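You operate a simulated robot arm through the tools that you are given. There is no shell and no other tool.

The job below is to be done with a simulated robot arm. You get a single attempt, and the scene is never put back.

JOB
Tap both skid plugs home and tighten both skid bolts at program 3.
Fine: on the wooden skid; light blows with the mallet; one run each with the power driver, no red light; both tools back.

The check looks at the end state, three seconds after you hand in, the way a careful person would. Anything else that was tipped, shoved, dropped, spilled or broken makes it a failure.

ROBOT AND FRAMES
A 6-joint arm with a two-finger parallel gripper, fixed in place. Base frame: the origin is at the foot of the arm, x ahead of it, y to its left, z up; the work surface is at about z = 800. Lengths are in mm, angles in degrees, forces in N, time in s.
With the tool pointing down near the work surface it reaches from about 240 to 640 mm from the base axis. Its first joint turns from -66.0 to 66.0 degrees. Payload 2.7 kg.
The tool frame sits at the grasp point between the pads (the TCP): z along the fingers, y along the line on which they close. The tips reach 23 mm beyond it. Largest opening 94 mm; finger width 38, thickness 10; the body of the gripper, 54 by 96 mm, starts 39 mm behind the TCP.
Orientation is told as [roll, pitch, yaw] about the base's x, y, z axes, in that order, counted from this pose: with the fingers straight down and closing along the base's y, the tool's x points along the base's -x, its y along +y and its z along -z.

CONTROLS
- The arm moves only by the tool send_rows. Its argument "plan" is a list that holds one entry, the list of rows, each a list of 7 numbers: the shift along the base's x, y, z in mm, then the turn, a rotation vector about the base's x, y, z in degrees, then the gripper command, from -1 (shut) to 1 (fully open), values between in proportion. In form: [[[dx, dy, dz, ax, ay, az, jaw], ...]]. A call has 1 to 20 rows; each row shifts and turns the commanded pose from where the row before left it. Rows are played at 5 a second. More than 50 mm and 8.6 degrees between two rows, or a gripper value outside its range, and nothing of the call is played. A pose out of reach is approached as far as the arm can. The call stops where the force on the tool passes 50 N (or 10 N more than at its start, if that is more) or the arm is blocked; 0.2 s more then pass. Each finger travels about 45 mm/s and halts on what it meets, pressing with about 30 N; the grip force reading is that of the motor and also rises with nothing between the fingers. The clock runs only during rows and for 0.2 s after the last one: add rows that do not move to give the fingers time. It gives the time, the measured TCP pose, the force on the tool (base axes), the opening and the grip force at its end, in the units of the frame above (readings bear some noise), with the torque about the TCP (base axes, N m) and any sound that the robot's microphone picked up, and new pictures: "views" is both (left out), scene, wrist or none.
- Cameras (640 x 400 px; columns grow to the right, rows downward): "scene" is fixed at [71.7, -432.9, 1404.7]; the picture's right is [0.77, -0.64, 0.00], its down [-0.40, -0.48, -0.78] and it looks along [0.50, 0.60, -0.62] (base axes); focal length 255 px, centre (320, 200). "wrist" rides on the gripper at [86, 16, -75] in the tool frame; the picture's right is [-0.18, 0.98, 0.00], its down [-0.58, -0.11, -0.81] and it looks along [-0.79, -0.15, 0.59] (tool axes); focal length 243 px, centre (320, 200).
- point_at(camera, pixels): for up to 12 pixels [column, row] of the newest picture of that camera ("zoom" is the newest enlarged one), the place [x, y, z] in the base frame of the surface seen there, good to about 2 mm, but the place of the scene camera against the robot may be out by one fixed shift of up to 12 mm in any direction. It takes no simulated time.
- enlarge(camera, box): a new picture of the part [left, top, right, bottom] of that camera's present view, enlarged. It takes no simulated time.
- close_job(): hands the job in; it is judged then, once.

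Open the gripper and draw the arm clear of the work before you hand the job in, unless the task says otherwise.

The tools are called as a command line: name --argument value ..., lists and objects as JSON in quotes. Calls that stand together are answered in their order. send_rows: Moves the arm, as the interface text tells. Its arguments: {"type":"object","properties":{"plan":{"type":"array"},"views":{"type":"string","enum":["both","scene","wrist","none"]}},"required":["plan"]} The other tools are called the same way: point_at (camera, pixels) gives the place of the surface under pixels of a picture; enlarge (camera, box) takes an enlarged picture of a part of a camera's view; close_job () hands the job in.

At the start:

```text
clock: 0.0
tool_pos: [375.5, -4.4, 1213.6]
tool_rot: [0.0, -0.1, 0.0]
contact_force: [0.5, 0.4, 0.6]
wrist_torque: [0.01, 0.02, 0.01]
gripper_width: 94.1
gripper_force: 0.1
```

scene: 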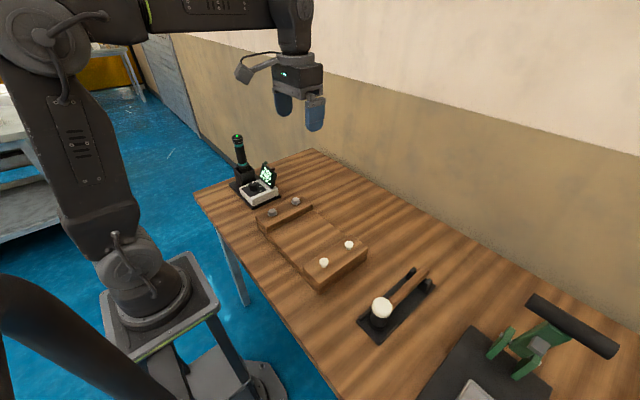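
wrist: 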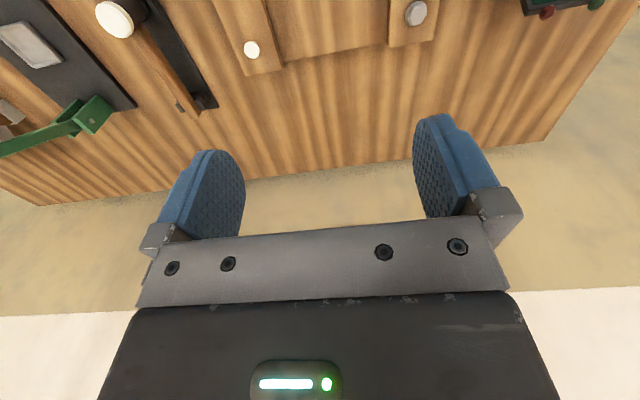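

The scene shows a driver with a display near (250,180), a wooden skid with two bolts near (272,210) and (295,200), two white plugs near (323,262) and (348,243), and a mallet near (395,300). I'll enlarge these areas first.

enlarge --camera "scene" --box '[220, 120, 320, 220]'

enlarge --camera "scene" --box '[240, 180, 400, 300]'

enlarge --camera "scene" --box '[340, 240, 460, 350]'

enlarge --camera "scene" --box '[400, 270, 640, 400]'

```text
4.00 times, centred on (270, 170) of scene
```

zoom: 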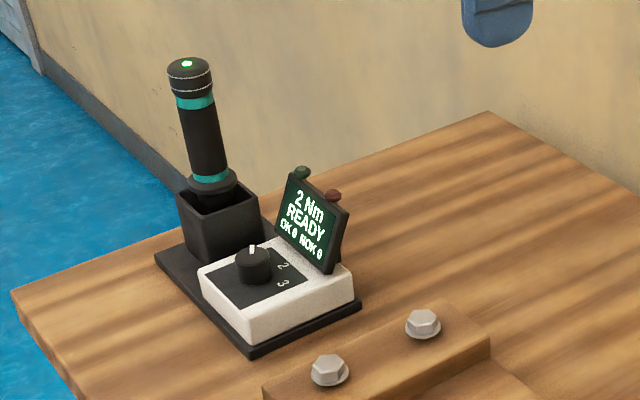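

```text
3.33 times, centred on (320, 240) of scene
```

zoom: 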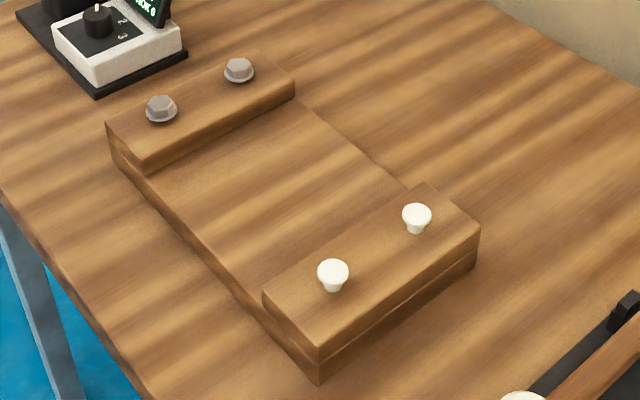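

```text
3.64 times, centred on (400, 295) of scene
```

zoom: 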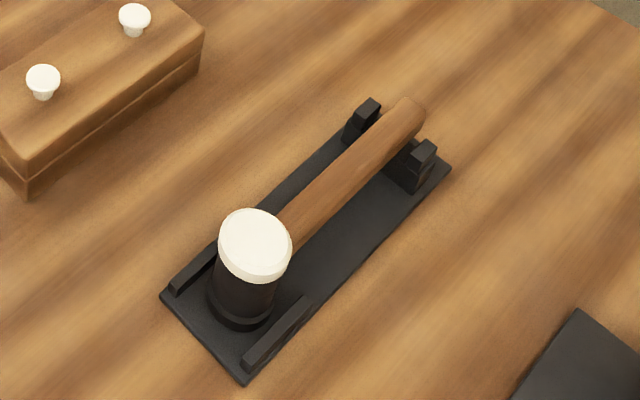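

```text
2.67 times, centred on (520, 335) of scene
```

zoom: 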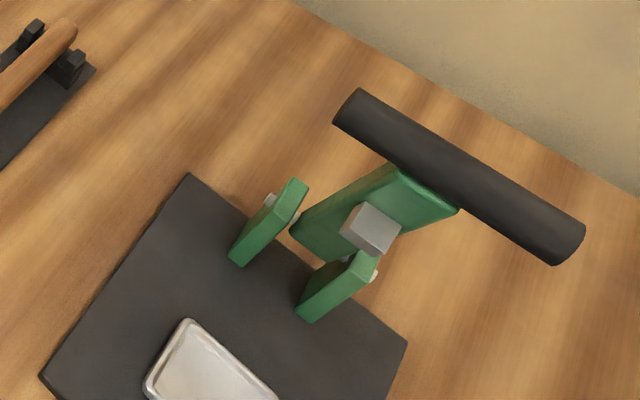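

The display reads "2 Nm READY" with the knob evidently not at 3; the mallet lies in a cradle with its head upright. I'll measure places of the main features through the scene camera.

point_at --camera "scene" --pixels '[[272, 210], [295, 199], [323, 261], [348, 243], [381, 306], [427, 270], [237, 137], [242, 165], [253, 184], [265, 175], [300, 235], [330, 280]]'

enlarge --camera "scene" --box '[245, 160, 285, 210]'

enlarge --camera "scene" --box '[225, 125, 265, 195]'

enlarge --camera "wrist" --box '[80, 0, 300, 130]'

enlarge --camera "wrist" --box '[380, 0, 640, 130]'

```text
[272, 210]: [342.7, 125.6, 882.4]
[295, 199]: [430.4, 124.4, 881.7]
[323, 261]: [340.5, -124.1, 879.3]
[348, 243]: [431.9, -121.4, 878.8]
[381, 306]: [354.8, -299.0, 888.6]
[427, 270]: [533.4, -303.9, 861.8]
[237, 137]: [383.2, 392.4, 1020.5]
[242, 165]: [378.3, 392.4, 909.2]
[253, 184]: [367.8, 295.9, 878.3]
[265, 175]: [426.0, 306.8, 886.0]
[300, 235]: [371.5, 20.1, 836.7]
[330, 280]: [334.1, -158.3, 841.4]
```

```text
8.00 times, centred on (265, 185) of scene
```

zoom: 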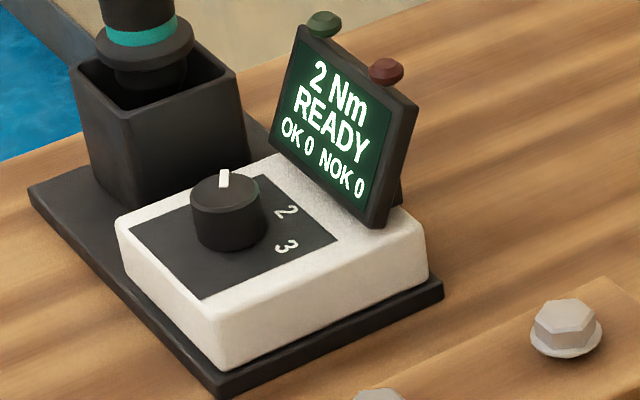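

```text
5.71 times, centred on (245, 160) of scene
```

zoom: 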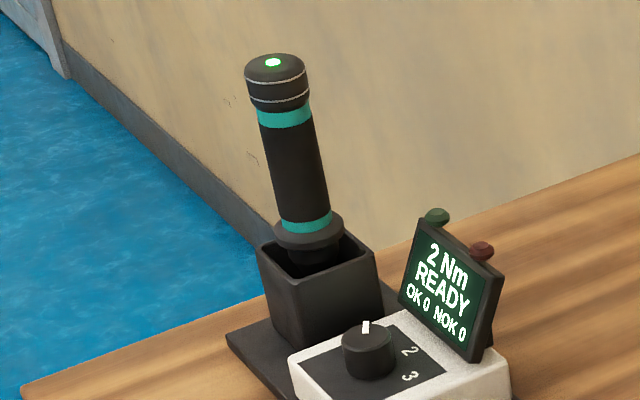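

```text
2.91 times, centred on (190, 65) of wrist
```

zoom: 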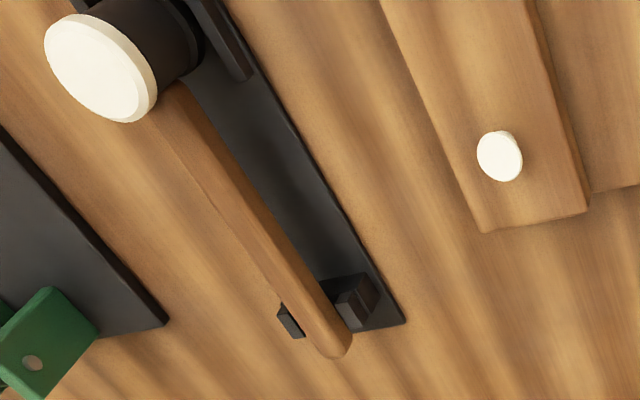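

```text
2.46 times, centred on (510, 65) of wrist
```

zoom: 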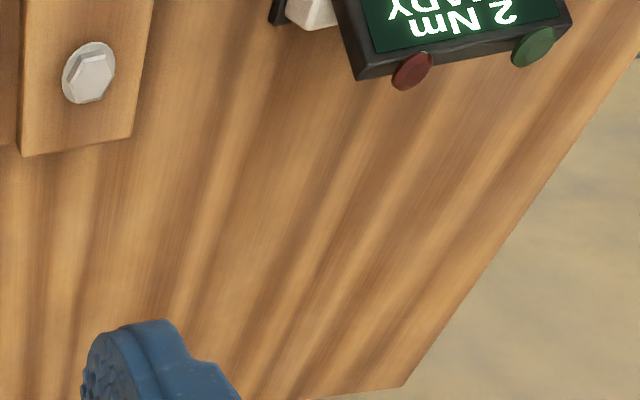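

The program knob sits at about zoom (228,205) with labels 2 and 3 visible; I'll re-enlarge it and measure the labels, pointer and screen places.

enlarge --camera "scene" --box '[245, 160, 285, 210]'

point_at --camera "zoom" --pixels '[[224, 178], [228, 200], [286, 212], [287, 247], [203, 297], [333, 240], [130, 228], [224, 365], [118, 225], [428, 290], [323, 22], [386, 70]]'

point_at --camera "scene" --pixels '[[238, 141], [245, 165], [237, 170], [239, 190], [246, 178], [252, 172], [260, 198], [275, 192]]'

```text
8.00 times, centred on (265, 185) of scene
```

zoom: 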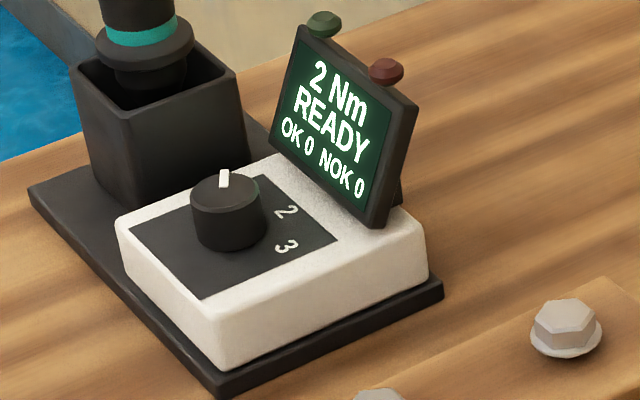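

```text
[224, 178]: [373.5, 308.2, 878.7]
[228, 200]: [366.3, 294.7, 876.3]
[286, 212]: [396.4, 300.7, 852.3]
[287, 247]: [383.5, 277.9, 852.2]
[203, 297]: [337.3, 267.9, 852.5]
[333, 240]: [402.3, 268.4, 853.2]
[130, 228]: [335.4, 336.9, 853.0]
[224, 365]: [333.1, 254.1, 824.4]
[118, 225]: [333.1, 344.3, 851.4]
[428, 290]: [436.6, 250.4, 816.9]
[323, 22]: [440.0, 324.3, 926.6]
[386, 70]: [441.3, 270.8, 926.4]
```

```text
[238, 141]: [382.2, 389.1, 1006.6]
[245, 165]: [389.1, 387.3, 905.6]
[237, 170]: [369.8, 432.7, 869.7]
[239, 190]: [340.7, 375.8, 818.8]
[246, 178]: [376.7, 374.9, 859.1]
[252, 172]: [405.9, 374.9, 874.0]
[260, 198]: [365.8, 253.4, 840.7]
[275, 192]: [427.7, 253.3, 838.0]
```

The pointer on the knob is toward about +57° (program 1), label 2 toward +x, label 3 at about -60°, so the knob needs a -120° turn. I'll measure the screen's face and other clearances.

point_at --camera "zoom" --pixels '[[304, 35], [340, 60], [400, 110], [360, 205], [275, 150], [320, 180], [405, 130], [375, 225], [323, 12], [386, 60], [290, 100]]'

enlarge --camera "scene" --box '[340, 240, 460, 350]'

point_at --camera "zoom" --pixels '[[255, 240], [222, 245], [288, 250], [250, 212], [310, 220], [360, 165], [405, 110], [240, 318], [175, 295], [275, 345], [415, 165], [365, 110]]'

```text
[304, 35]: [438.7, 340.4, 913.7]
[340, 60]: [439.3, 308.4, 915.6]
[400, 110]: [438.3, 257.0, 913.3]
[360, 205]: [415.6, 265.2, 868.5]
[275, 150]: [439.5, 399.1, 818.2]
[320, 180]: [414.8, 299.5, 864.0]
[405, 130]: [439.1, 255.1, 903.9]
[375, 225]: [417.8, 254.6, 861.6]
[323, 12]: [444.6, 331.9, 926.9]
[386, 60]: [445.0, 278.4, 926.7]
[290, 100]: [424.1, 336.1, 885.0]
```

```text
3.64 times, centred on (400, 295) of scene
```

zoom: 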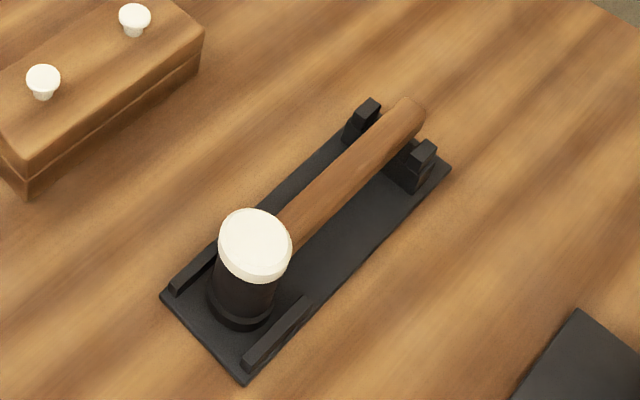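

```text
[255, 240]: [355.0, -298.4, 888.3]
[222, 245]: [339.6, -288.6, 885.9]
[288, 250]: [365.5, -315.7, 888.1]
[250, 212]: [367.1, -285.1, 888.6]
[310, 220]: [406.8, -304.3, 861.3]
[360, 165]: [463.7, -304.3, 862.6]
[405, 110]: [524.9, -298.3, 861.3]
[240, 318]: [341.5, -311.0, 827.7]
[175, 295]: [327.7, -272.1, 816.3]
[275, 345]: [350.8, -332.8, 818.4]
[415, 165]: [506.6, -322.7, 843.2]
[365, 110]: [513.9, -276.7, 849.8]
```

The mallet head is at about (355,-299, top 888), handle along +x at y≈-303, top z≈862. I'll move the arm above and behind it to view it with the (better placed) wrist camera.

send_rows --plan '[[[-10, -35, -25, 0, 0, 0, 0.2], [-10, -35, -25, 0, 0, 0, 0.2], [-10, -35, -25, 0, 0, 0, 0.2], [-10, -35, -25, 0, 0, 0, 0.2], [-10, -35, -25, 0, 0, 0, 0.2], [-10, -35, -25, 0, 0, 0, 0.2], [-10, -35, -25, 0, 0, 0, 0.2], [-10, -35, -25, 0, 0, 0, 0.2], [0, 0, 0, 0, 0, 0, 0.2]]]'

```text
clock: 2.0
tool_pos: [296.5, -284.7, 1011.8]
tool_rot: [0.0, -0.1, 0.0]
contact_force: [-1.2, 0.1, -0.1]
wrist_torque: [-0.03, -0.02, 0.01]
gripper_width: 56.4
gripper_force: 0.1
```

scene: 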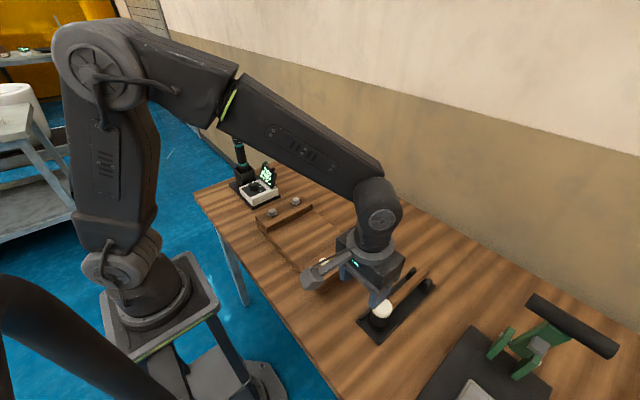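
wrist: 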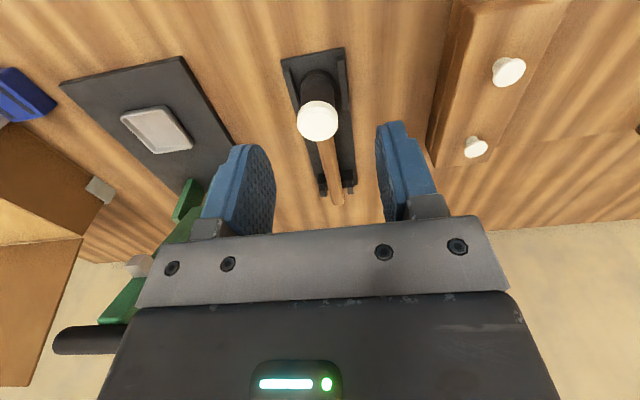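

The wrist view shows the mallet head at (318,118) and handle to (337,200). I'll measure it with the wrist camera, including plugs at (508,70) and (475,147).

point_at --camera "wrist" --pixels '[[318, 118], [300, 118], [337, 118], [325, 150], [331, 170], [336, 195], [337, 203], [508, 71], [475, 147], [460, 100], [323, 187], [351, 187]]'

enlarge --camera "wrist" --box '[260, 40, 400, 220]'

enlarge --camera "wrist" --box '[430, 30, 550, 180]'

point_at --camera "scene" --pixels '[[381, 309], [383, 303], [427, 270]]'

```text
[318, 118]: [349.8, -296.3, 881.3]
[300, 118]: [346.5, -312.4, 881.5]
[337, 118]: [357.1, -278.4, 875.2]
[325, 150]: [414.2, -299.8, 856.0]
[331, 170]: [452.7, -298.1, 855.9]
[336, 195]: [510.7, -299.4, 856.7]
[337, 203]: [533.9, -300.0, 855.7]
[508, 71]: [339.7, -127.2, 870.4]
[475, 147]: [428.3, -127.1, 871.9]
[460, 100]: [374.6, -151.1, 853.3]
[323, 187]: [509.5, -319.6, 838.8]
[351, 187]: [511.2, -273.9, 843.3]
```

```text
2.22 times, centred on (330, 130) of wrist
```

zoom: 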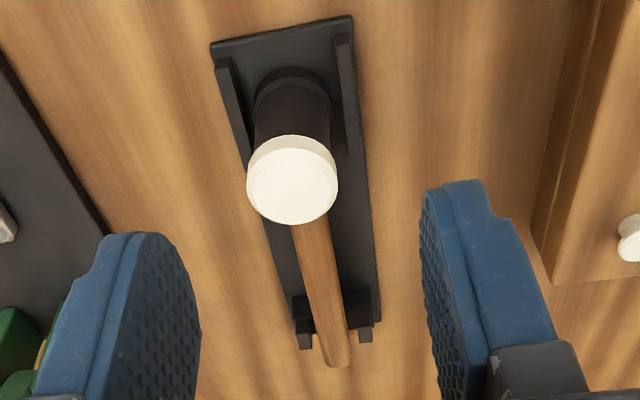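

```text
2.67 times, centred on (490, 105) of wrist
```

zoom: 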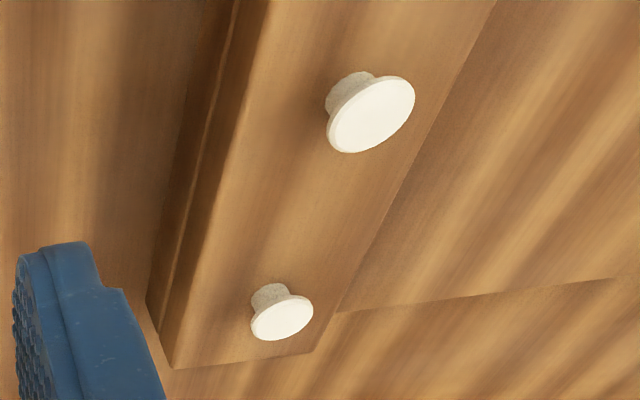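

```text
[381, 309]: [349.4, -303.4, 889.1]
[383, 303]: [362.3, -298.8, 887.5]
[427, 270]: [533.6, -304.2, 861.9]
```

Wrist readings: handle top z≈856, head top ≈881, plugs at (340,-127) and (428,-127). I'll check the wrist camera housing's clearance over the head when grasping.

enlarge --camera "scene" --box '[290, 210, 420, 330]'

point_at --camera "scene" --pixels '[[304, 272], [310, 285], [330, 262], [322, 282], [345, 265], [315, 268], [375, 300], [372, 285], [300, 280], [350, 255]]'

```text
3.33 times, centred on (355, 270) of scene
```

zoom: 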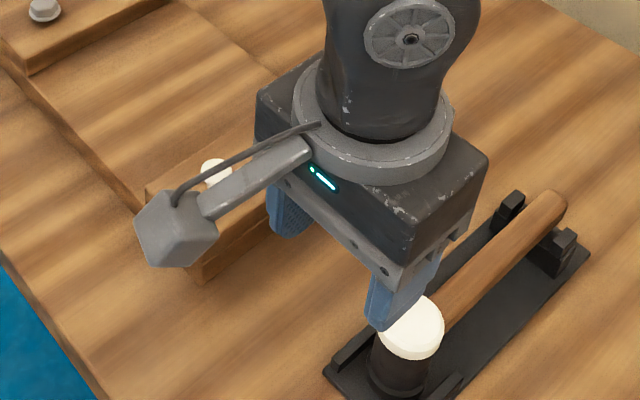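

```text
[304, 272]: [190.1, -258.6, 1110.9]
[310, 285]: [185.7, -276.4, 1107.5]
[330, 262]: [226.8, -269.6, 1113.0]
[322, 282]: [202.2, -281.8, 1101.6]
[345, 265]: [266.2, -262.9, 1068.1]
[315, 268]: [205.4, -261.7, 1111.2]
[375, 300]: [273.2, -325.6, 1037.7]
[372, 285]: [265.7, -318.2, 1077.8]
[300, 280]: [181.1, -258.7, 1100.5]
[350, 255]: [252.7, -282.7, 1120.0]
```

The camera housing sits about 55 mm above and 96 mm behind the TCP, so a grip at x≈418, y≈-299 clears the head. I'll move over that spot and descend partway with the jaws open ~56 mm.

send_rows --plan '[[[30, -4, -10, 0, 0, 0, 0.2], [30, -4, -10, 0, 0, 0, 0.2], [30, -3, -20, 0, 0, 0, 0.2], [31, -3, -30, 0, 0, 0, 0.2], [0, 0, -30, 0, 0, 0, 0.2], [0, 0, -20, 0, 0, 0, 0.2], [0, 0, 0, 0, 0, 0, 0.2]]]'

```text
clock: 3.6
tool_pos: [415.5, -298.1, 892.3]
tool_rot: [-0.1, -0.1, 0.0]
contact_force: [0.4, 0.4, 0.6]
wrist_torque: [0.02, 0.02, 0.0]
gripper_width: 56.4
gripper_force: 0.1
```

scene: 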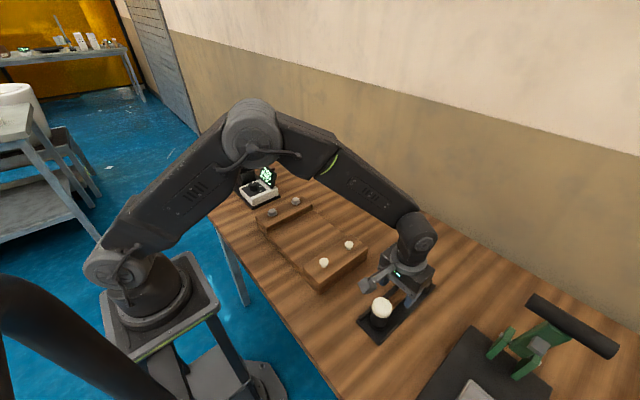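
wrist: 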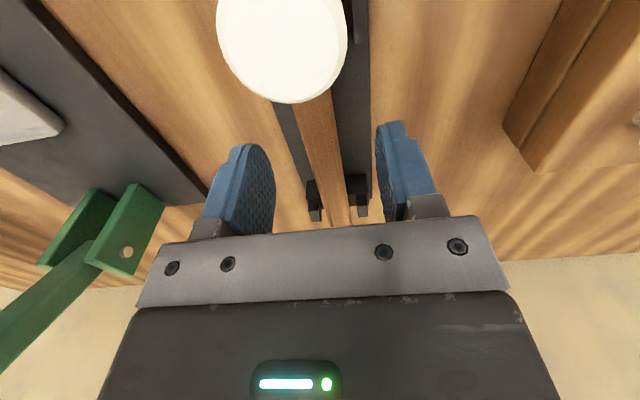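

The head shows at (282,45) and the handle between the fingers around (325,150). I'll measure the handle sides, posts and head in this closer view.

point_at --camera "wrist" --pixels '[[282, 45], [220, 30], [346, 30], [290, 100], [320, 130], [330, 170], [338, 215], [316, 185], [358, 182], [350, 80], [285, 115]]'

enlarge --camera "wrist" --box '[240, 80, 420, 230]'

```text
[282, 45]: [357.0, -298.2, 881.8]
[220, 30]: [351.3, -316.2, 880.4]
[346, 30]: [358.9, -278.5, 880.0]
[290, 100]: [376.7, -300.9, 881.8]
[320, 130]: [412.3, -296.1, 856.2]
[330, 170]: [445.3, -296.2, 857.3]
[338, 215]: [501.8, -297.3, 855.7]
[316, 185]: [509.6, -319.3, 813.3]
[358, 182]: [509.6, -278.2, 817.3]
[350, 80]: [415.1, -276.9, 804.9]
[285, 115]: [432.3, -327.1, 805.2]
```

```text
2.67 times, centred on (330, 155) of wrist
```

zoom: 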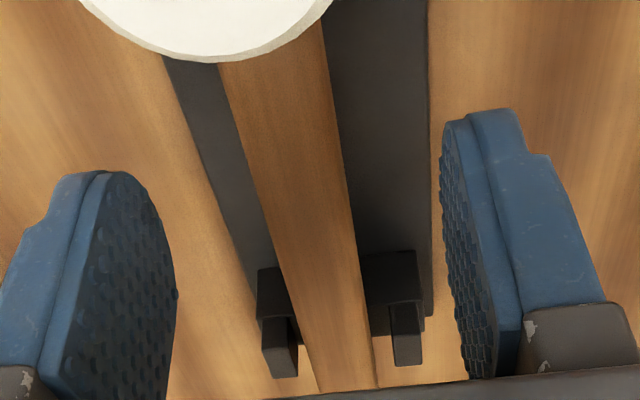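

The handle centre is at y≈-297.5, base plate top 805, head centre x≈355. I'll descend 47 mm so the TCP is at the handle's centre height (~845), then close the jaws.

send_rows --plan '[[[2, 0.5, -15, 0, 0, 0, 0.2], [0, 0, -15, 0, 0, 0, 0.2], [0, 0, -10, 0, 0, 0, 0.2], [0, 0, -7, 0, 0, 0, 0.2], [0, 0, 0, 0, 0, 0, 0.2], [0, 0, 0, 0, 0, 0, -0.2], [0, 0, 0, 0, 0, 0, -0.5], [0, 0, 0, 0, 0, 0, -1], [0, 0, 0, 0, 0, 0, -1], [0, 0, 0, 0, 0, 0, -1], [0, 0, 0, 0, 0, 0, -1]]]'

```text
clock: 6.0
tool_pos: [418.6, -298.3, 846.1]
tool_rot: [0.0, -0.2, 0.0]
contact_force: [-0.2, -6.1, 2.9]
wrist_torque: [-0.2, 0.14, 0.21]
gripper_width: 20.8
gripper_force: 29.8
```

scene: 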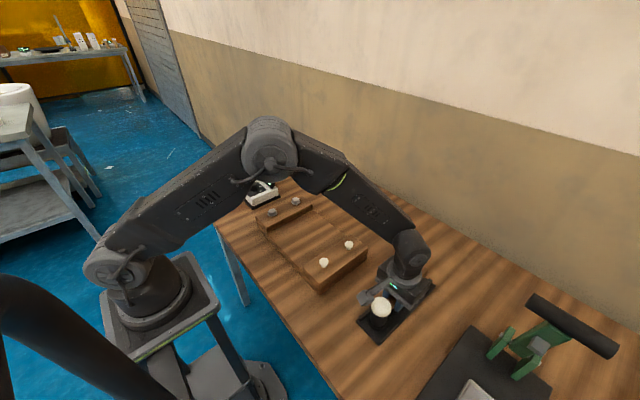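
wrist: 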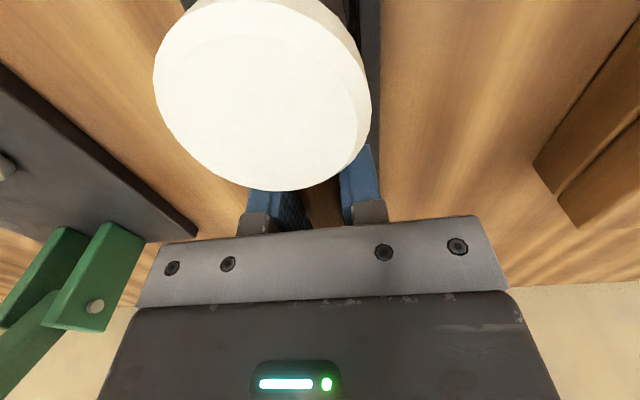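

The jaws hold the handle (20.8 mm, 29.8 N). I'll lift it gently a few mm and check readings.

send_rows --plan '[[[0, -0.7, 0, 0, 0, 0, -1], [0, 0, 5, 0, 0, 0, -1], [0, 0, 10, 0, 0, 0, -1], [0, 0, 15, 0, 0, 0, -1], [0, 0, 20, 0, 0, 0, -1], [0, 0, 0, 0, 0, 0, -1], [0, 0, 0, 0, 0, 0, -1]]]'

```text
clock: 7.6
tool_pos: [417.6, -298.1, 895.6]
tool_rot: [0.0, -0.1, 0.0]
contact_force: [0.3, 1.3, -5.2]
wrist_torque: [0.01, -0.09, -0.03]
gripper_width: 21.1
gripper_force: 30.3
```

scene: 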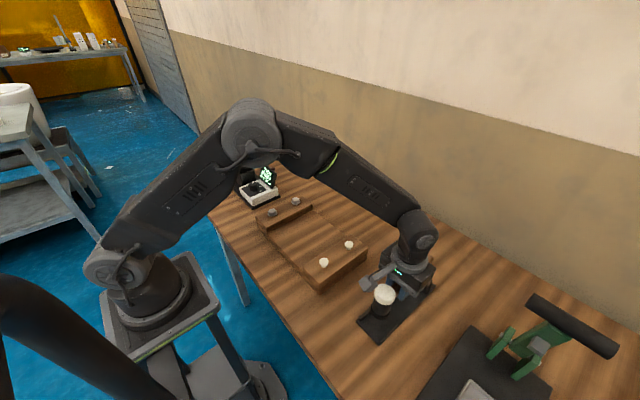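
wrist: 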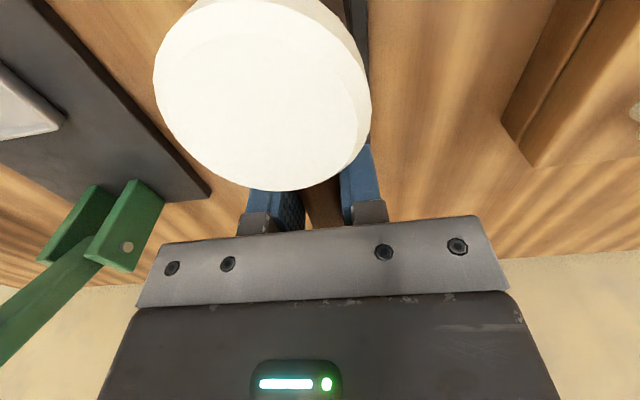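

The mallet (about 0.5 kg) is lifted and hasn't turned in the grip. I'll look closer at the head's bottom in the scene view and measure the head top.

enlarge --camera "scene" --box '[340, 240, 460, 350]'

point_at --camera "wrist" --pixels '[[262, 95], [160, 95], [368, 95], [262, 10], [262, 188], [200, 40], [330, 150]]'

point_at --camera "zoom" --pixels '[[240, 270], [272, 180], [230, 250], [130, 15], [43, 78], [265, 205]]'

```text
3.64 times, centred on (400, 295) of scene
```

zoom: 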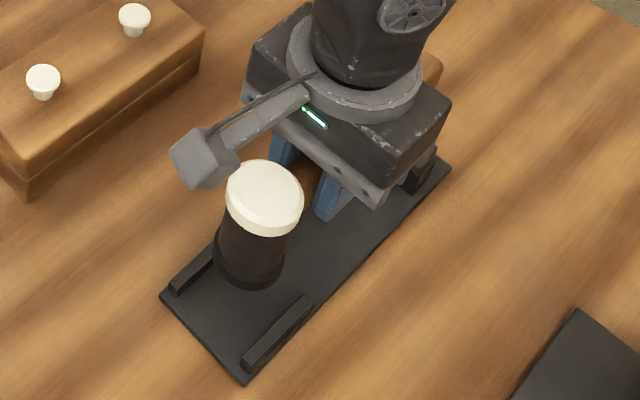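

```text
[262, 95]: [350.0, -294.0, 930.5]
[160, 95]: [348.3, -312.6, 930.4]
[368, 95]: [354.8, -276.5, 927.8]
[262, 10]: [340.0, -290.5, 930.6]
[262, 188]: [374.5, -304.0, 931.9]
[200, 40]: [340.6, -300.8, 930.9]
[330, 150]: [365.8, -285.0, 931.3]
```

```text
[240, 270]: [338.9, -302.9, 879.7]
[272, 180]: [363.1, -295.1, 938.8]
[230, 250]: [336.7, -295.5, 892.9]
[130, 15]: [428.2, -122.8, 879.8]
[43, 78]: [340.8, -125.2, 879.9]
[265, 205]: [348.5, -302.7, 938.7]
```

The scene camera reads about +8 mm high in z. I'll measure the head's bottom edge and cleat top in the current zoom before moving over the plugs.

point_at --camera "zoom" --pixels '[[245, 284], [250, 287], [225, 275], [215, 255], [275, 280], [90, 60], [60, 110], [150, 45], [25, 170], [190, 290]]'

send_rows --plan '[[[0, 0, 30, 0, 0, 0, -1], [5, 10, 35, 0, 0, 0, -1], [10, 30, 0, 0, 0, 0, -1], [15, 35, 0, 0, 0, 0, -1], [15, 35, 0, 0, 0, 0, -1], [15, 35, 0, 0, 0, 0, -1], [15, 27, 0, 0, 0, 0, -1], [0, 0, -15, 0, 0, 0, -1], [0, 0, 0, 0, 0, 0, -1]]]'

```text
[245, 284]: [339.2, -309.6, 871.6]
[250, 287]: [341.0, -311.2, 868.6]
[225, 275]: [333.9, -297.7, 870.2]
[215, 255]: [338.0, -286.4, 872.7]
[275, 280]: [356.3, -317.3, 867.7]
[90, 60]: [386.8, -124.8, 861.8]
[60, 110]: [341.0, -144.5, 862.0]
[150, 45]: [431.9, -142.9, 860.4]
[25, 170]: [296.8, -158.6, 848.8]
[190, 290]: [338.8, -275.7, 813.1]
```

```text
clock: 9.6
tool_pos: [493.9, -126.3, 946.4]
tool_rot: [-0.1, -0.1, 0.0]
contact_force: [0.1, 0.7, -4.9]
wrist_torque: [0.0, -0.13, 0.0]
gripper_width: 21.2
gripper_force: 29.9
```

scene: 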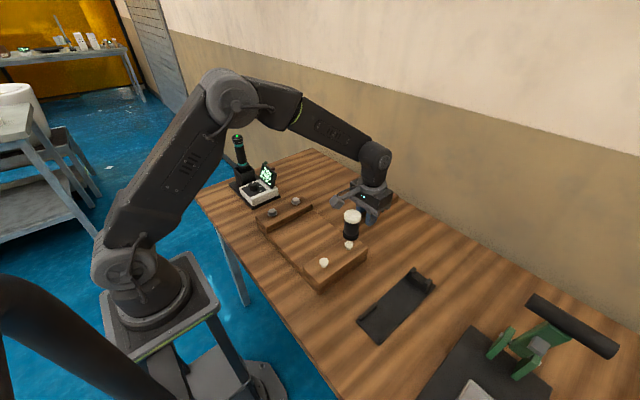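
wrist: 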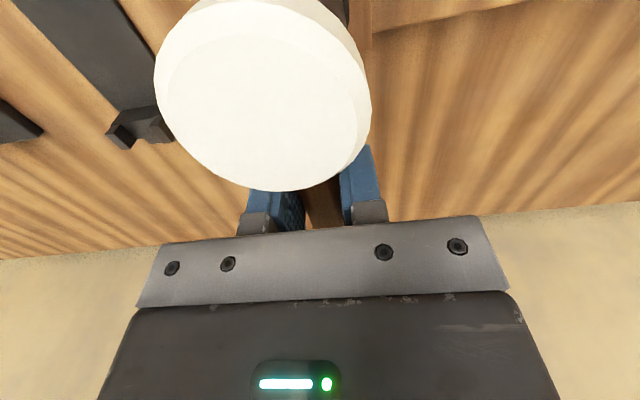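

The head is now above plug 2 (head at (351,222), plug at (348,244)). I'll zoom in to check alignment.

enlarge --camera "scene" --box '[300, 195, 400, 285]'

point_at --camera "zoom" --pixels '[[327, 130], [302, 218], [303, 247], [330, 220], [330, 100], [365, 125], [284, 130], [150, 300], [310, 245], [290, 170]]'

```text
4.44 times, centred on (350, 240) of scene
```

zoom: 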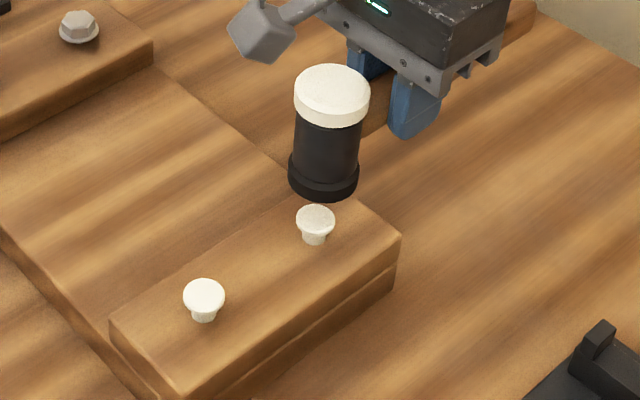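

```text
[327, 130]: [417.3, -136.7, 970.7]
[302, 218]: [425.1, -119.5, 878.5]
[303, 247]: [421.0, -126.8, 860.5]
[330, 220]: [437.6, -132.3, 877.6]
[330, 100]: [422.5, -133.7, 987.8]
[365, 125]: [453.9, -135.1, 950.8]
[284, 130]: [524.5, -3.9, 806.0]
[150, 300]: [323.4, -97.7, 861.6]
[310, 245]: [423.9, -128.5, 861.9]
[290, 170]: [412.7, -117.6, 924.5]
```

I'll query the exact centres: head top disc centre (332,86), plug 2 flange centre (315,219), plug 1 centre (204,295).

point_at --camera "zoom" --pixels '[[332, 86], [296, 86], [368, 90], [336, 66], [315, 219], [297, 218], [334, 221], [204, 294], [184, 295], [224, 297], [317, 206], [313, 232]]'

```text
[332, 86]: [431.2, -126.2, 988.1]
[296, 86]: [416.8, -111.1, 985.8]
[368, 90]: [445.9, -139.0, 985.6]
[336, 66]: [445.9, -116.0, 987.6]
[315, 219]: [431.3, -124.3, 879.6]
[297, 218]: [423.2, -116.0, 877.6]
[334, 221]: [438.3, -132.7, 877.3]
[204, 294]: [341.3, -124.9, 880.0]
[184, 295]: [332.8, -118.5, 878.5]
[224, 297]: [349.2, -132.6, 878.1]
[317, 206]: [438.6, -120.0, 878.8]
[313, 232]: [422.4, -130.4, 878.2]
```

In the same camera the head centre (431,-126) sits over plug 2 (431,-124.5); the gap is about 37 mm. I'll lower to ~8 mm above and give a first light tap, then raise.

send_rows --plan '[[[0, 1.5, -15, 0, 0, 0, -1], [0, 0, -13, 0, 0, 0, -1], [0, 0, 0, 0, 0, 0, -1], [0, 0, -12, 0, 0, 0, -1], [0, 0, 14, 0, 0, 0, -1], [0, 0, 10, 0, 0, 0, -1], [0, 0, 0, 0, 0, 0, -1]]]'

enlarge --camera "scene" --box '[300, 195, 400, 285]'

```text
clock: 11.2
tool_pos: [493.3, -125.2, 929.7]
tool_rot: [0.1, 0.1, 0.1]
contact_force: [0.3, -0.7, -4.8]
wrist_torque: [0.01, -0.12, 0.01]
gripper_width: 21.0
gripper_force: 30.2
```

scene: 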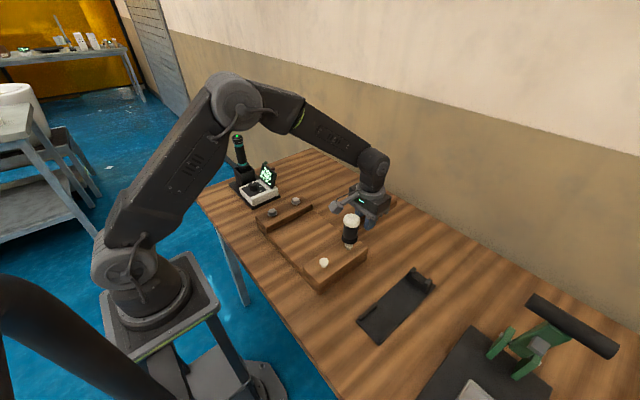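
wrist: 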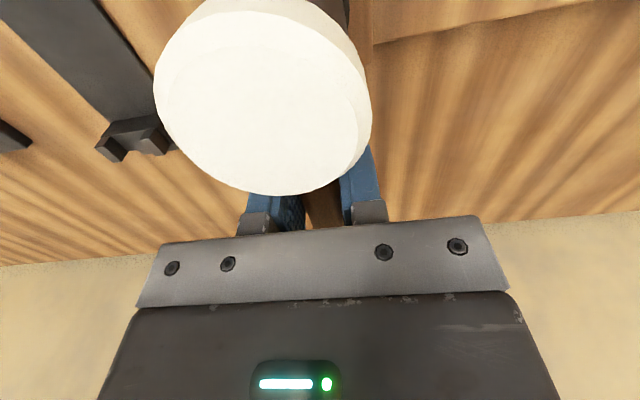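

```text
4.44 times, centred on (350, 240) of scene
```

zoom: 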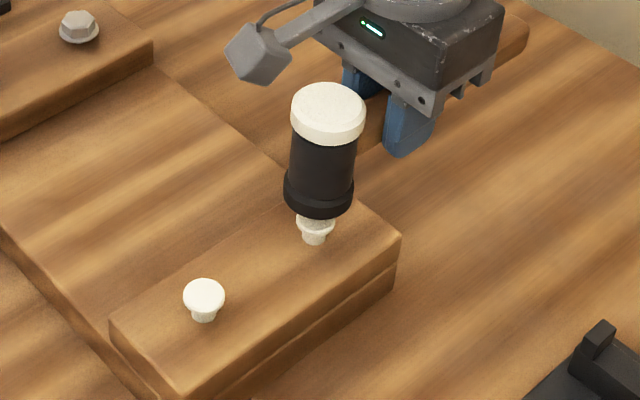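

The plug hasn't visibly moved and no sound was reported, so the tap likely barely touched. I'll repeat with a little deeper stroke (about 90 mm/s).

send_rows --plan '[[[0, 0, -12, 0, 0, 0, -1], [0, 0, 0, 0, 0, 0, -1], [0, 0, -18, 0, 0, 0, -1], [0, 0, 0, 0, 0, 0, -1]]]'

enlarge --camera "scene" --box '[300, 195, 400, 285]'

```text
clock: 12.1
tool_pos: [495.8, -125.3, 910.6]
tool_rot: [-0.1, -0.5, 0.1]
contact_force: [-5.1, 2.0, 7.0]
wrist_torque: [0.09, 0.63, -0.09]
gripper_width: 20.5
gripper_force: 30.1
stopped in row 4: the force on the tool passed its limit at 59 N (the readings are from after the stop); the commanded pose is now the measured one
```

scene: 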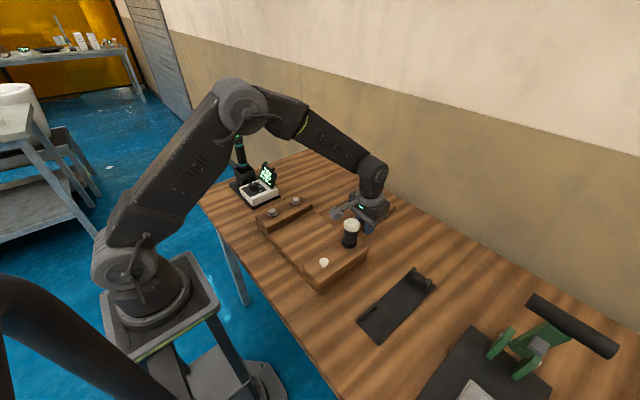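
wrist: 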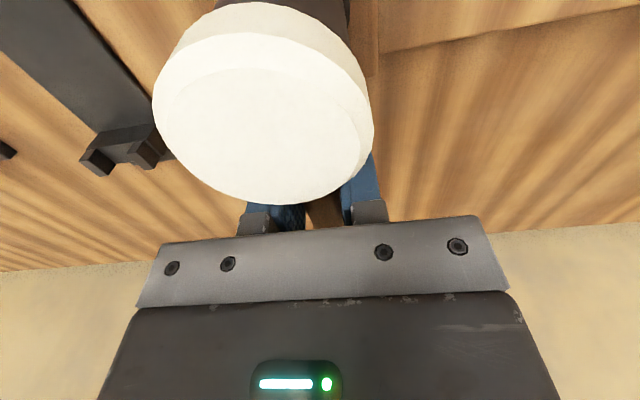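

```text
4.44 times, centred on (350, 240) of scene
```

zoom: 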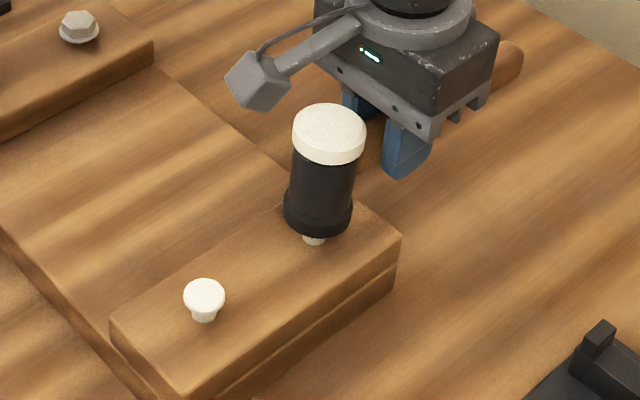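

The tap hit at about 59 N and the mallet has pitched a few degrees in the grip. I'll raise it a bit and see whether the plug moved.

send_rows --plan '[[[0, 0, 15, 0, 0, 0, -1], [0, 0, 20, 0, 0, 0, -1], [0, 0, 0, 0, 0, 0, -1]]]'

enlarge --camera "scene" --box '[300, 195, 400, 285]'

point_at --camera "zoom" --pixels '[[204, 294], [314, 220], [315, 225], [330, 86]]'

```text
clock: 12.9
tool_pos: [495.6, -124.4, 943.2]
tool_rot: [-0.1, -0.5, 0.0]
contact_force: [-0.5, 0.2, -5.0]
wrist_torque: [-0.02, -0.16, -0.01]
gripper_width: 21.0
gripper_force: 30.1
```

scene: 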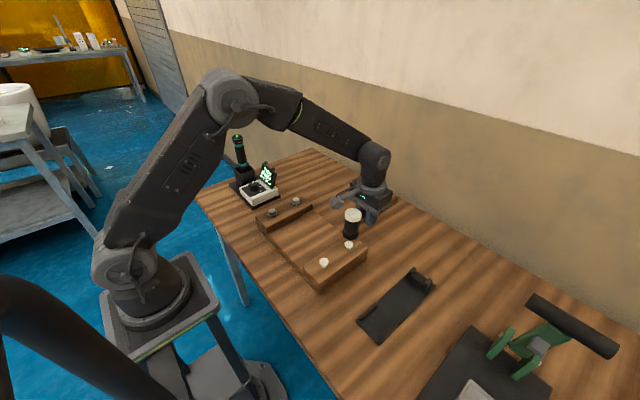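
wrist: 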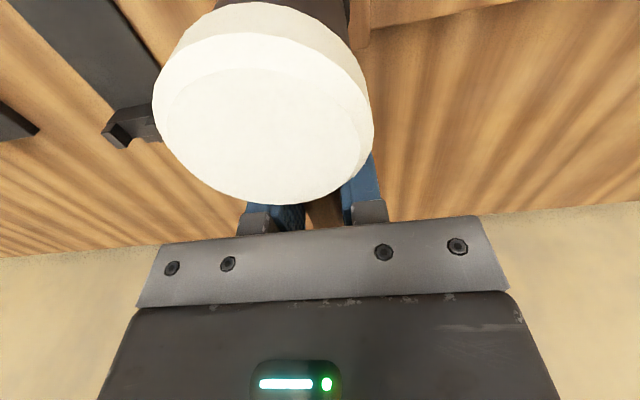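

```text
4.44 times, centred on (350, 240) of scene
```

zoom: 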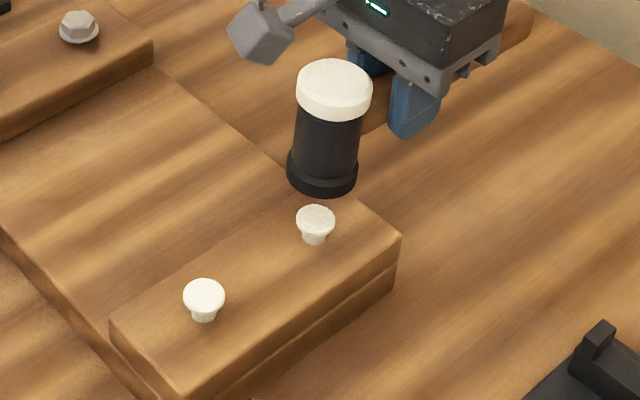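

```text
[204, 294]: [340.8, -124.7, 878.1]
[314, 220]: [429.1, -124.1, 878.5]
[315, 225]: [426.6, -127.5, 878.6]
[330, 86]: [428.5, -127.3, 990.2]
```

Plug 2 has not moved. I'll measure the head top plane to see how far it pitched in the grip.

point_at --camera "wrist" --pixels '[[262, 90], [262, 120], [262, 150], [262, 175], [262, 195], [220, 130], [310, 130], [262, 75]]'

```text
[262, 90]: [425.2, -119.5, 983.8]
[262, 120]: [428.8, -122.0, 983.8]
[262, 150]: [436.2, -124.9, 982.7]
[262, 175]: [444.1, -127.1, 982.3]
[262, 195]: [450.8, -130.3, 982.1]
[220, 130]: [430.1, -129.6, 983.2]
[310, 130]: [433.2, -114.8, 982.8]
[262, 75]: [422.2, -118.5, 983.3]
```

The head is tilted up by about 3.8°. I'll level it by pitching the tool -4° and strike faster (about 190 mm/s) from 36 mm above.

send_rows --plan '[[[-1, -1, 0, 0, -4, 0, -1], [0, 0, 0, 0, 0, 0, -1], [0, 0, -20, 0, 0, 0, -1], [0, 0, -30, 0, 0, 0, -1], [0, 0, 30, 0, 0, 0, -1], [0, 0, 20, 0, 0, 0, -1], [0, 0, 0, 0, 0, 0, -1]]]'

enlarge --camera "scene" --box '[300, 195, 400, 285]'

point_at --camera "wrist" --pixels '[[262, 90], [262, 120], [262, 150], [262, 175], [262, 195]]'

```text
clock: 13.9
tool_pos: [496.2, -125.9, 909.3]
tool_rot: [-0.2, -4.5, 0.1]
contact_force: [-7.5, 2.6, 8.8]
wrist_torque: [0.22, 1.03, -0.11]
gripper_width: 20.6
gripper_force: 29.7
stopped in row 5: the force on the tool passed its limit at 82 N (the readings are from after the stop); the commanded pose is now the measured one
```

scene: 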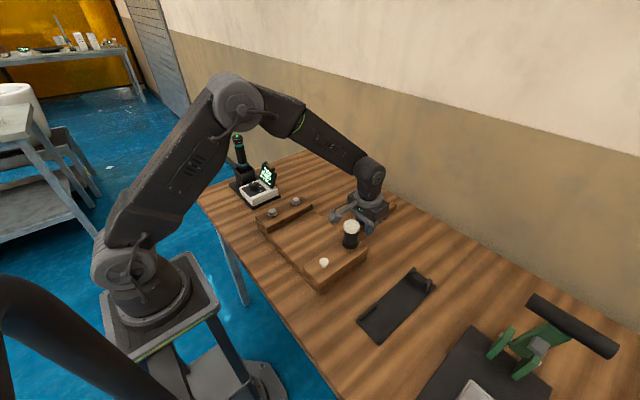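
wrist: 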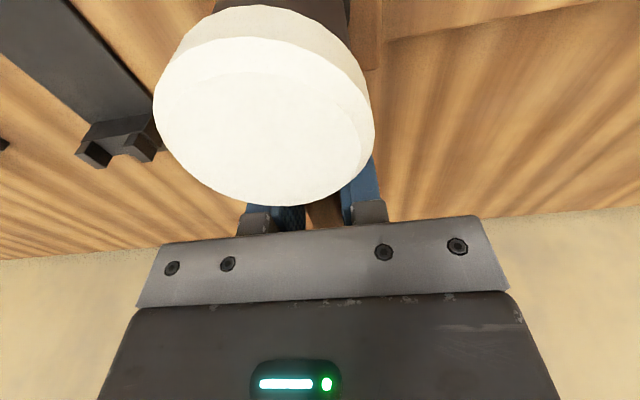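

```text
4.44 times, centred on (350, 240) of scene
```

zoom: 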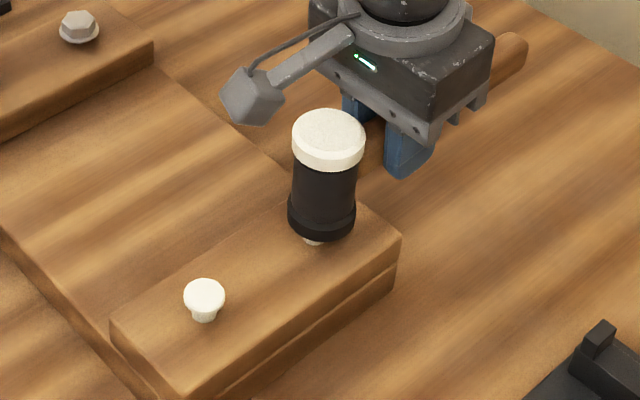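

```text
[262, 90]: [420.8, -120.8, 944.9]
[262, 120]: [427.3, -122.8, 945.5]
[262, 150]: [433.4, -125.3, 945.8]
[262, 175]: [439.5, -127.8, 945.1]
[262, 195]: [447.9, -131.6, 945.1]
```

The blow peaked at 82 N with the head still level. I'll raise and check the plug.

send_rows --plan '[[[0, 0, 15, 0, 0, 0, -1], [0, 0, 25, 0, 0, 0, -1], [0, 0, 0, 0, 0, 0, -1]]]'

enlarge --camera "scene" --box '[310, 225, 370, 275]'

point_at --camera "wrist" --pixels '[[262, 90], [262, 120], [262, 150], [262, 175], [262, 195]]'

```text
clock: 14.7
tool_pos: [495.8, -126.0, 949.5]
tool_rot: [-0.3, -4.7, 0.1]
contact_force: [-0.3, 0.0, -4.3]
wrist_torque: [0.01, -0.14, -0.02]
gripper_width: 20.6
gripper_force: 29.4
```

scene: 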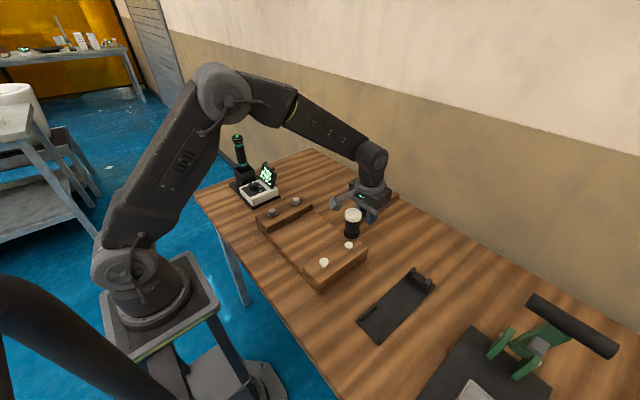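
wrist: 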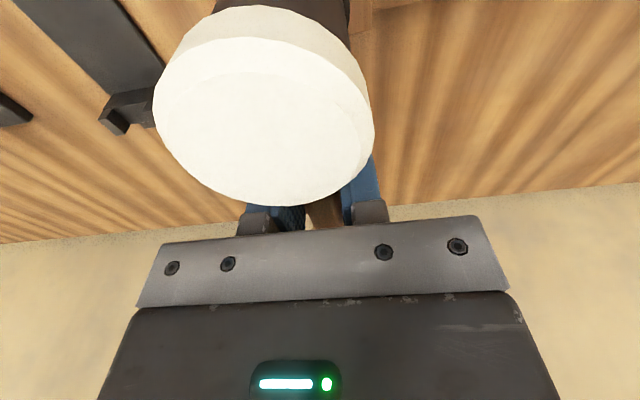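

```text
8.00 times, centred on (340, 250) of scene
```

zoom: 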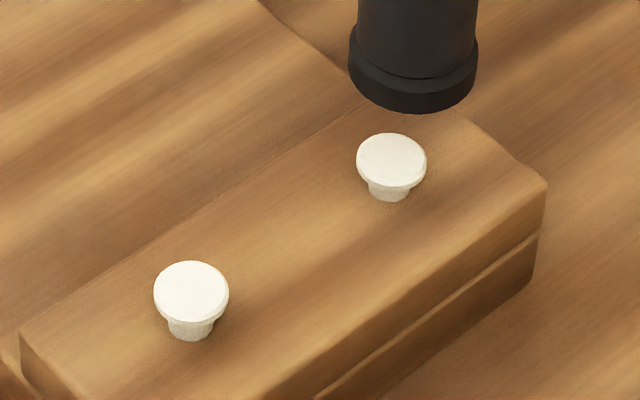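

```text
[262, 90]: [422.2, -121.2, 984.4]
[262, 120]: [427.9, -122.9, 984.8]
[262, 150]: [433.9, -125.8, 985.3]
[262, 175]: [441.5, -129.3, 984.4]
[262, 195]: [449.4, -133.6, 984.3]
```

Plug 2 now sits visibly lower than plug 1 (stem at (390,190) shorter), so this strength works and the head stays level. I'll repeat similar blows, raising after each stop.

send_rows --plan '[[[0, 0.5, -5, 0, 0, 0, -1], [0, 0, -20, 0, 0, 0, -1], [0, 0, -32, 0, 0, 0, -1], [0, 0, 32, 0, 0, 0, -1], [0, 0, 0, 0, 0, 0, -1]]]' --views "none"

send_rows --plan '[[[0, 0, 20, 0, 0, 0, -1], [0, 0, 20, 0, 0, 0, -1], [0, 0, 0, 0, 0, 0, -1]]]'

enlarge --camera "scene" --box '[310, 225, 370, 275]'

point_at --camera "wrist" --pixels '[[262, 90], [262, 120], [262, 150], [262, 175], [262, 195]]'

```text
clock: 15.9
tool_pos: [495.8, -124.7, 924.3]
tool_rot: [-0.2, -4.8, 0.0]
contact_force: [-0.1, 0.3, -4.7]
wrist_torque: [-0.03, -0.15, 0.03]
gripper_width: 20.9
gripper_force: 29.9
```

```text
clock: 16.7
tool_pos: [494.6, -126.0, 964.4]
tool_rot: [-0.3, -4.7, 0.1]
contact_force: [-0.3, -0.3, -4.8]
wrist_torque: [0.05, -0.09, -0.04]
gripper_width: 21.1
gripper_force: 29.9
```

scene: 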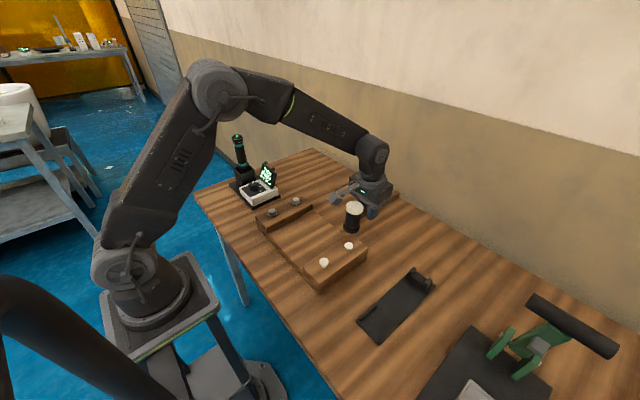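
wrist: 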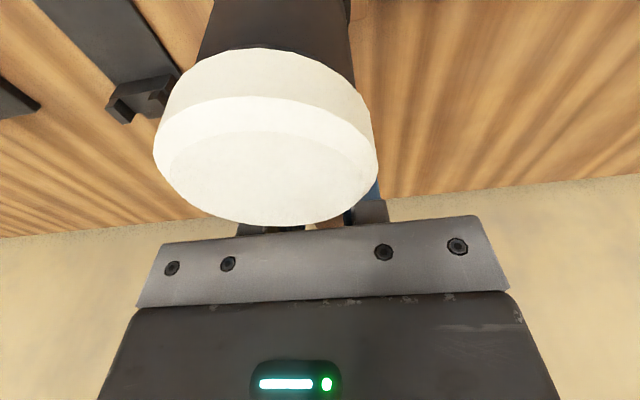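

```text
8.00 times, centred on (340, 250) of scene
```

zoom: 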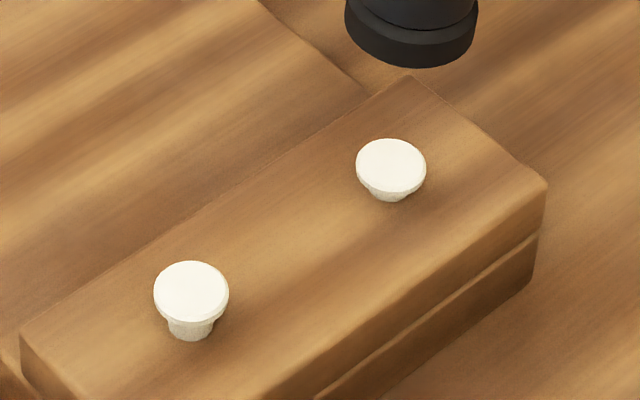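

```text
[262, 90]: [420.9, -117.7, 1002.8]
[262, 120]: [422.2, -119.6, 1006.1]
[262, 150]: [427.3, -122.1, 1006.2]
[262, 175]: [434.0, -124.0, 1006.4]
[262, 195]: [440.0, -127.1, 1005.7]
```

Plug 2 went down further (stem nearly hidden at (391,197)), but the head has pitched up more in the grip. I'll measure its tilt again.

point_at --camera "wrist" --pixels '[[265, 108], [265, 130], [265, 160], [265, 190], [265, 210], [265, 222], [262, 60], [262, 85], [190, 150], [340, 150]]'

enlarge --camera "scene" --box '[310, 170, 410, 250]'

```text
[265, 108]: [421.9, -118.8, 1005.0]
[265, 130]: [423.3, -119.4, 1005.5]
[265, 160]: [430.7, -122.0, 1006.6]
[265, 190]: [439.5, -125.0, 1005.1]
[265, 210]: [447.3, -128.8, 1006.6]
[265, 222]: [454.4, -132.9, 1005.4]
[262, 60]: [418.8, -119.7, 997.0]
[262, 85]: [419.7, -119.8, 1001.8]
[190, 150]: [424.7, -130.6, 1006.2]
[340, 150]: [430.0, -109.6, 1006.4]
```

```text
5.00 times, centred on (360, 210) of scene
```

zoom: 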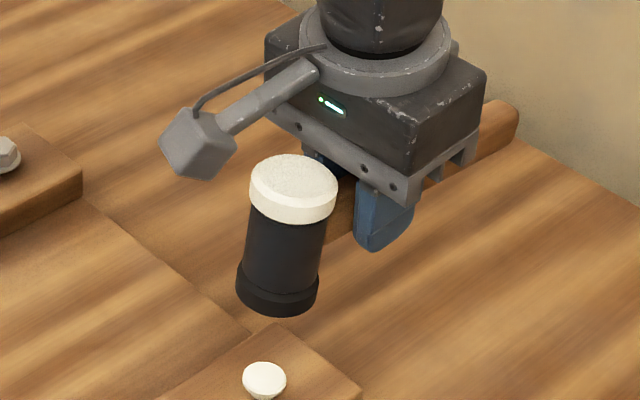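

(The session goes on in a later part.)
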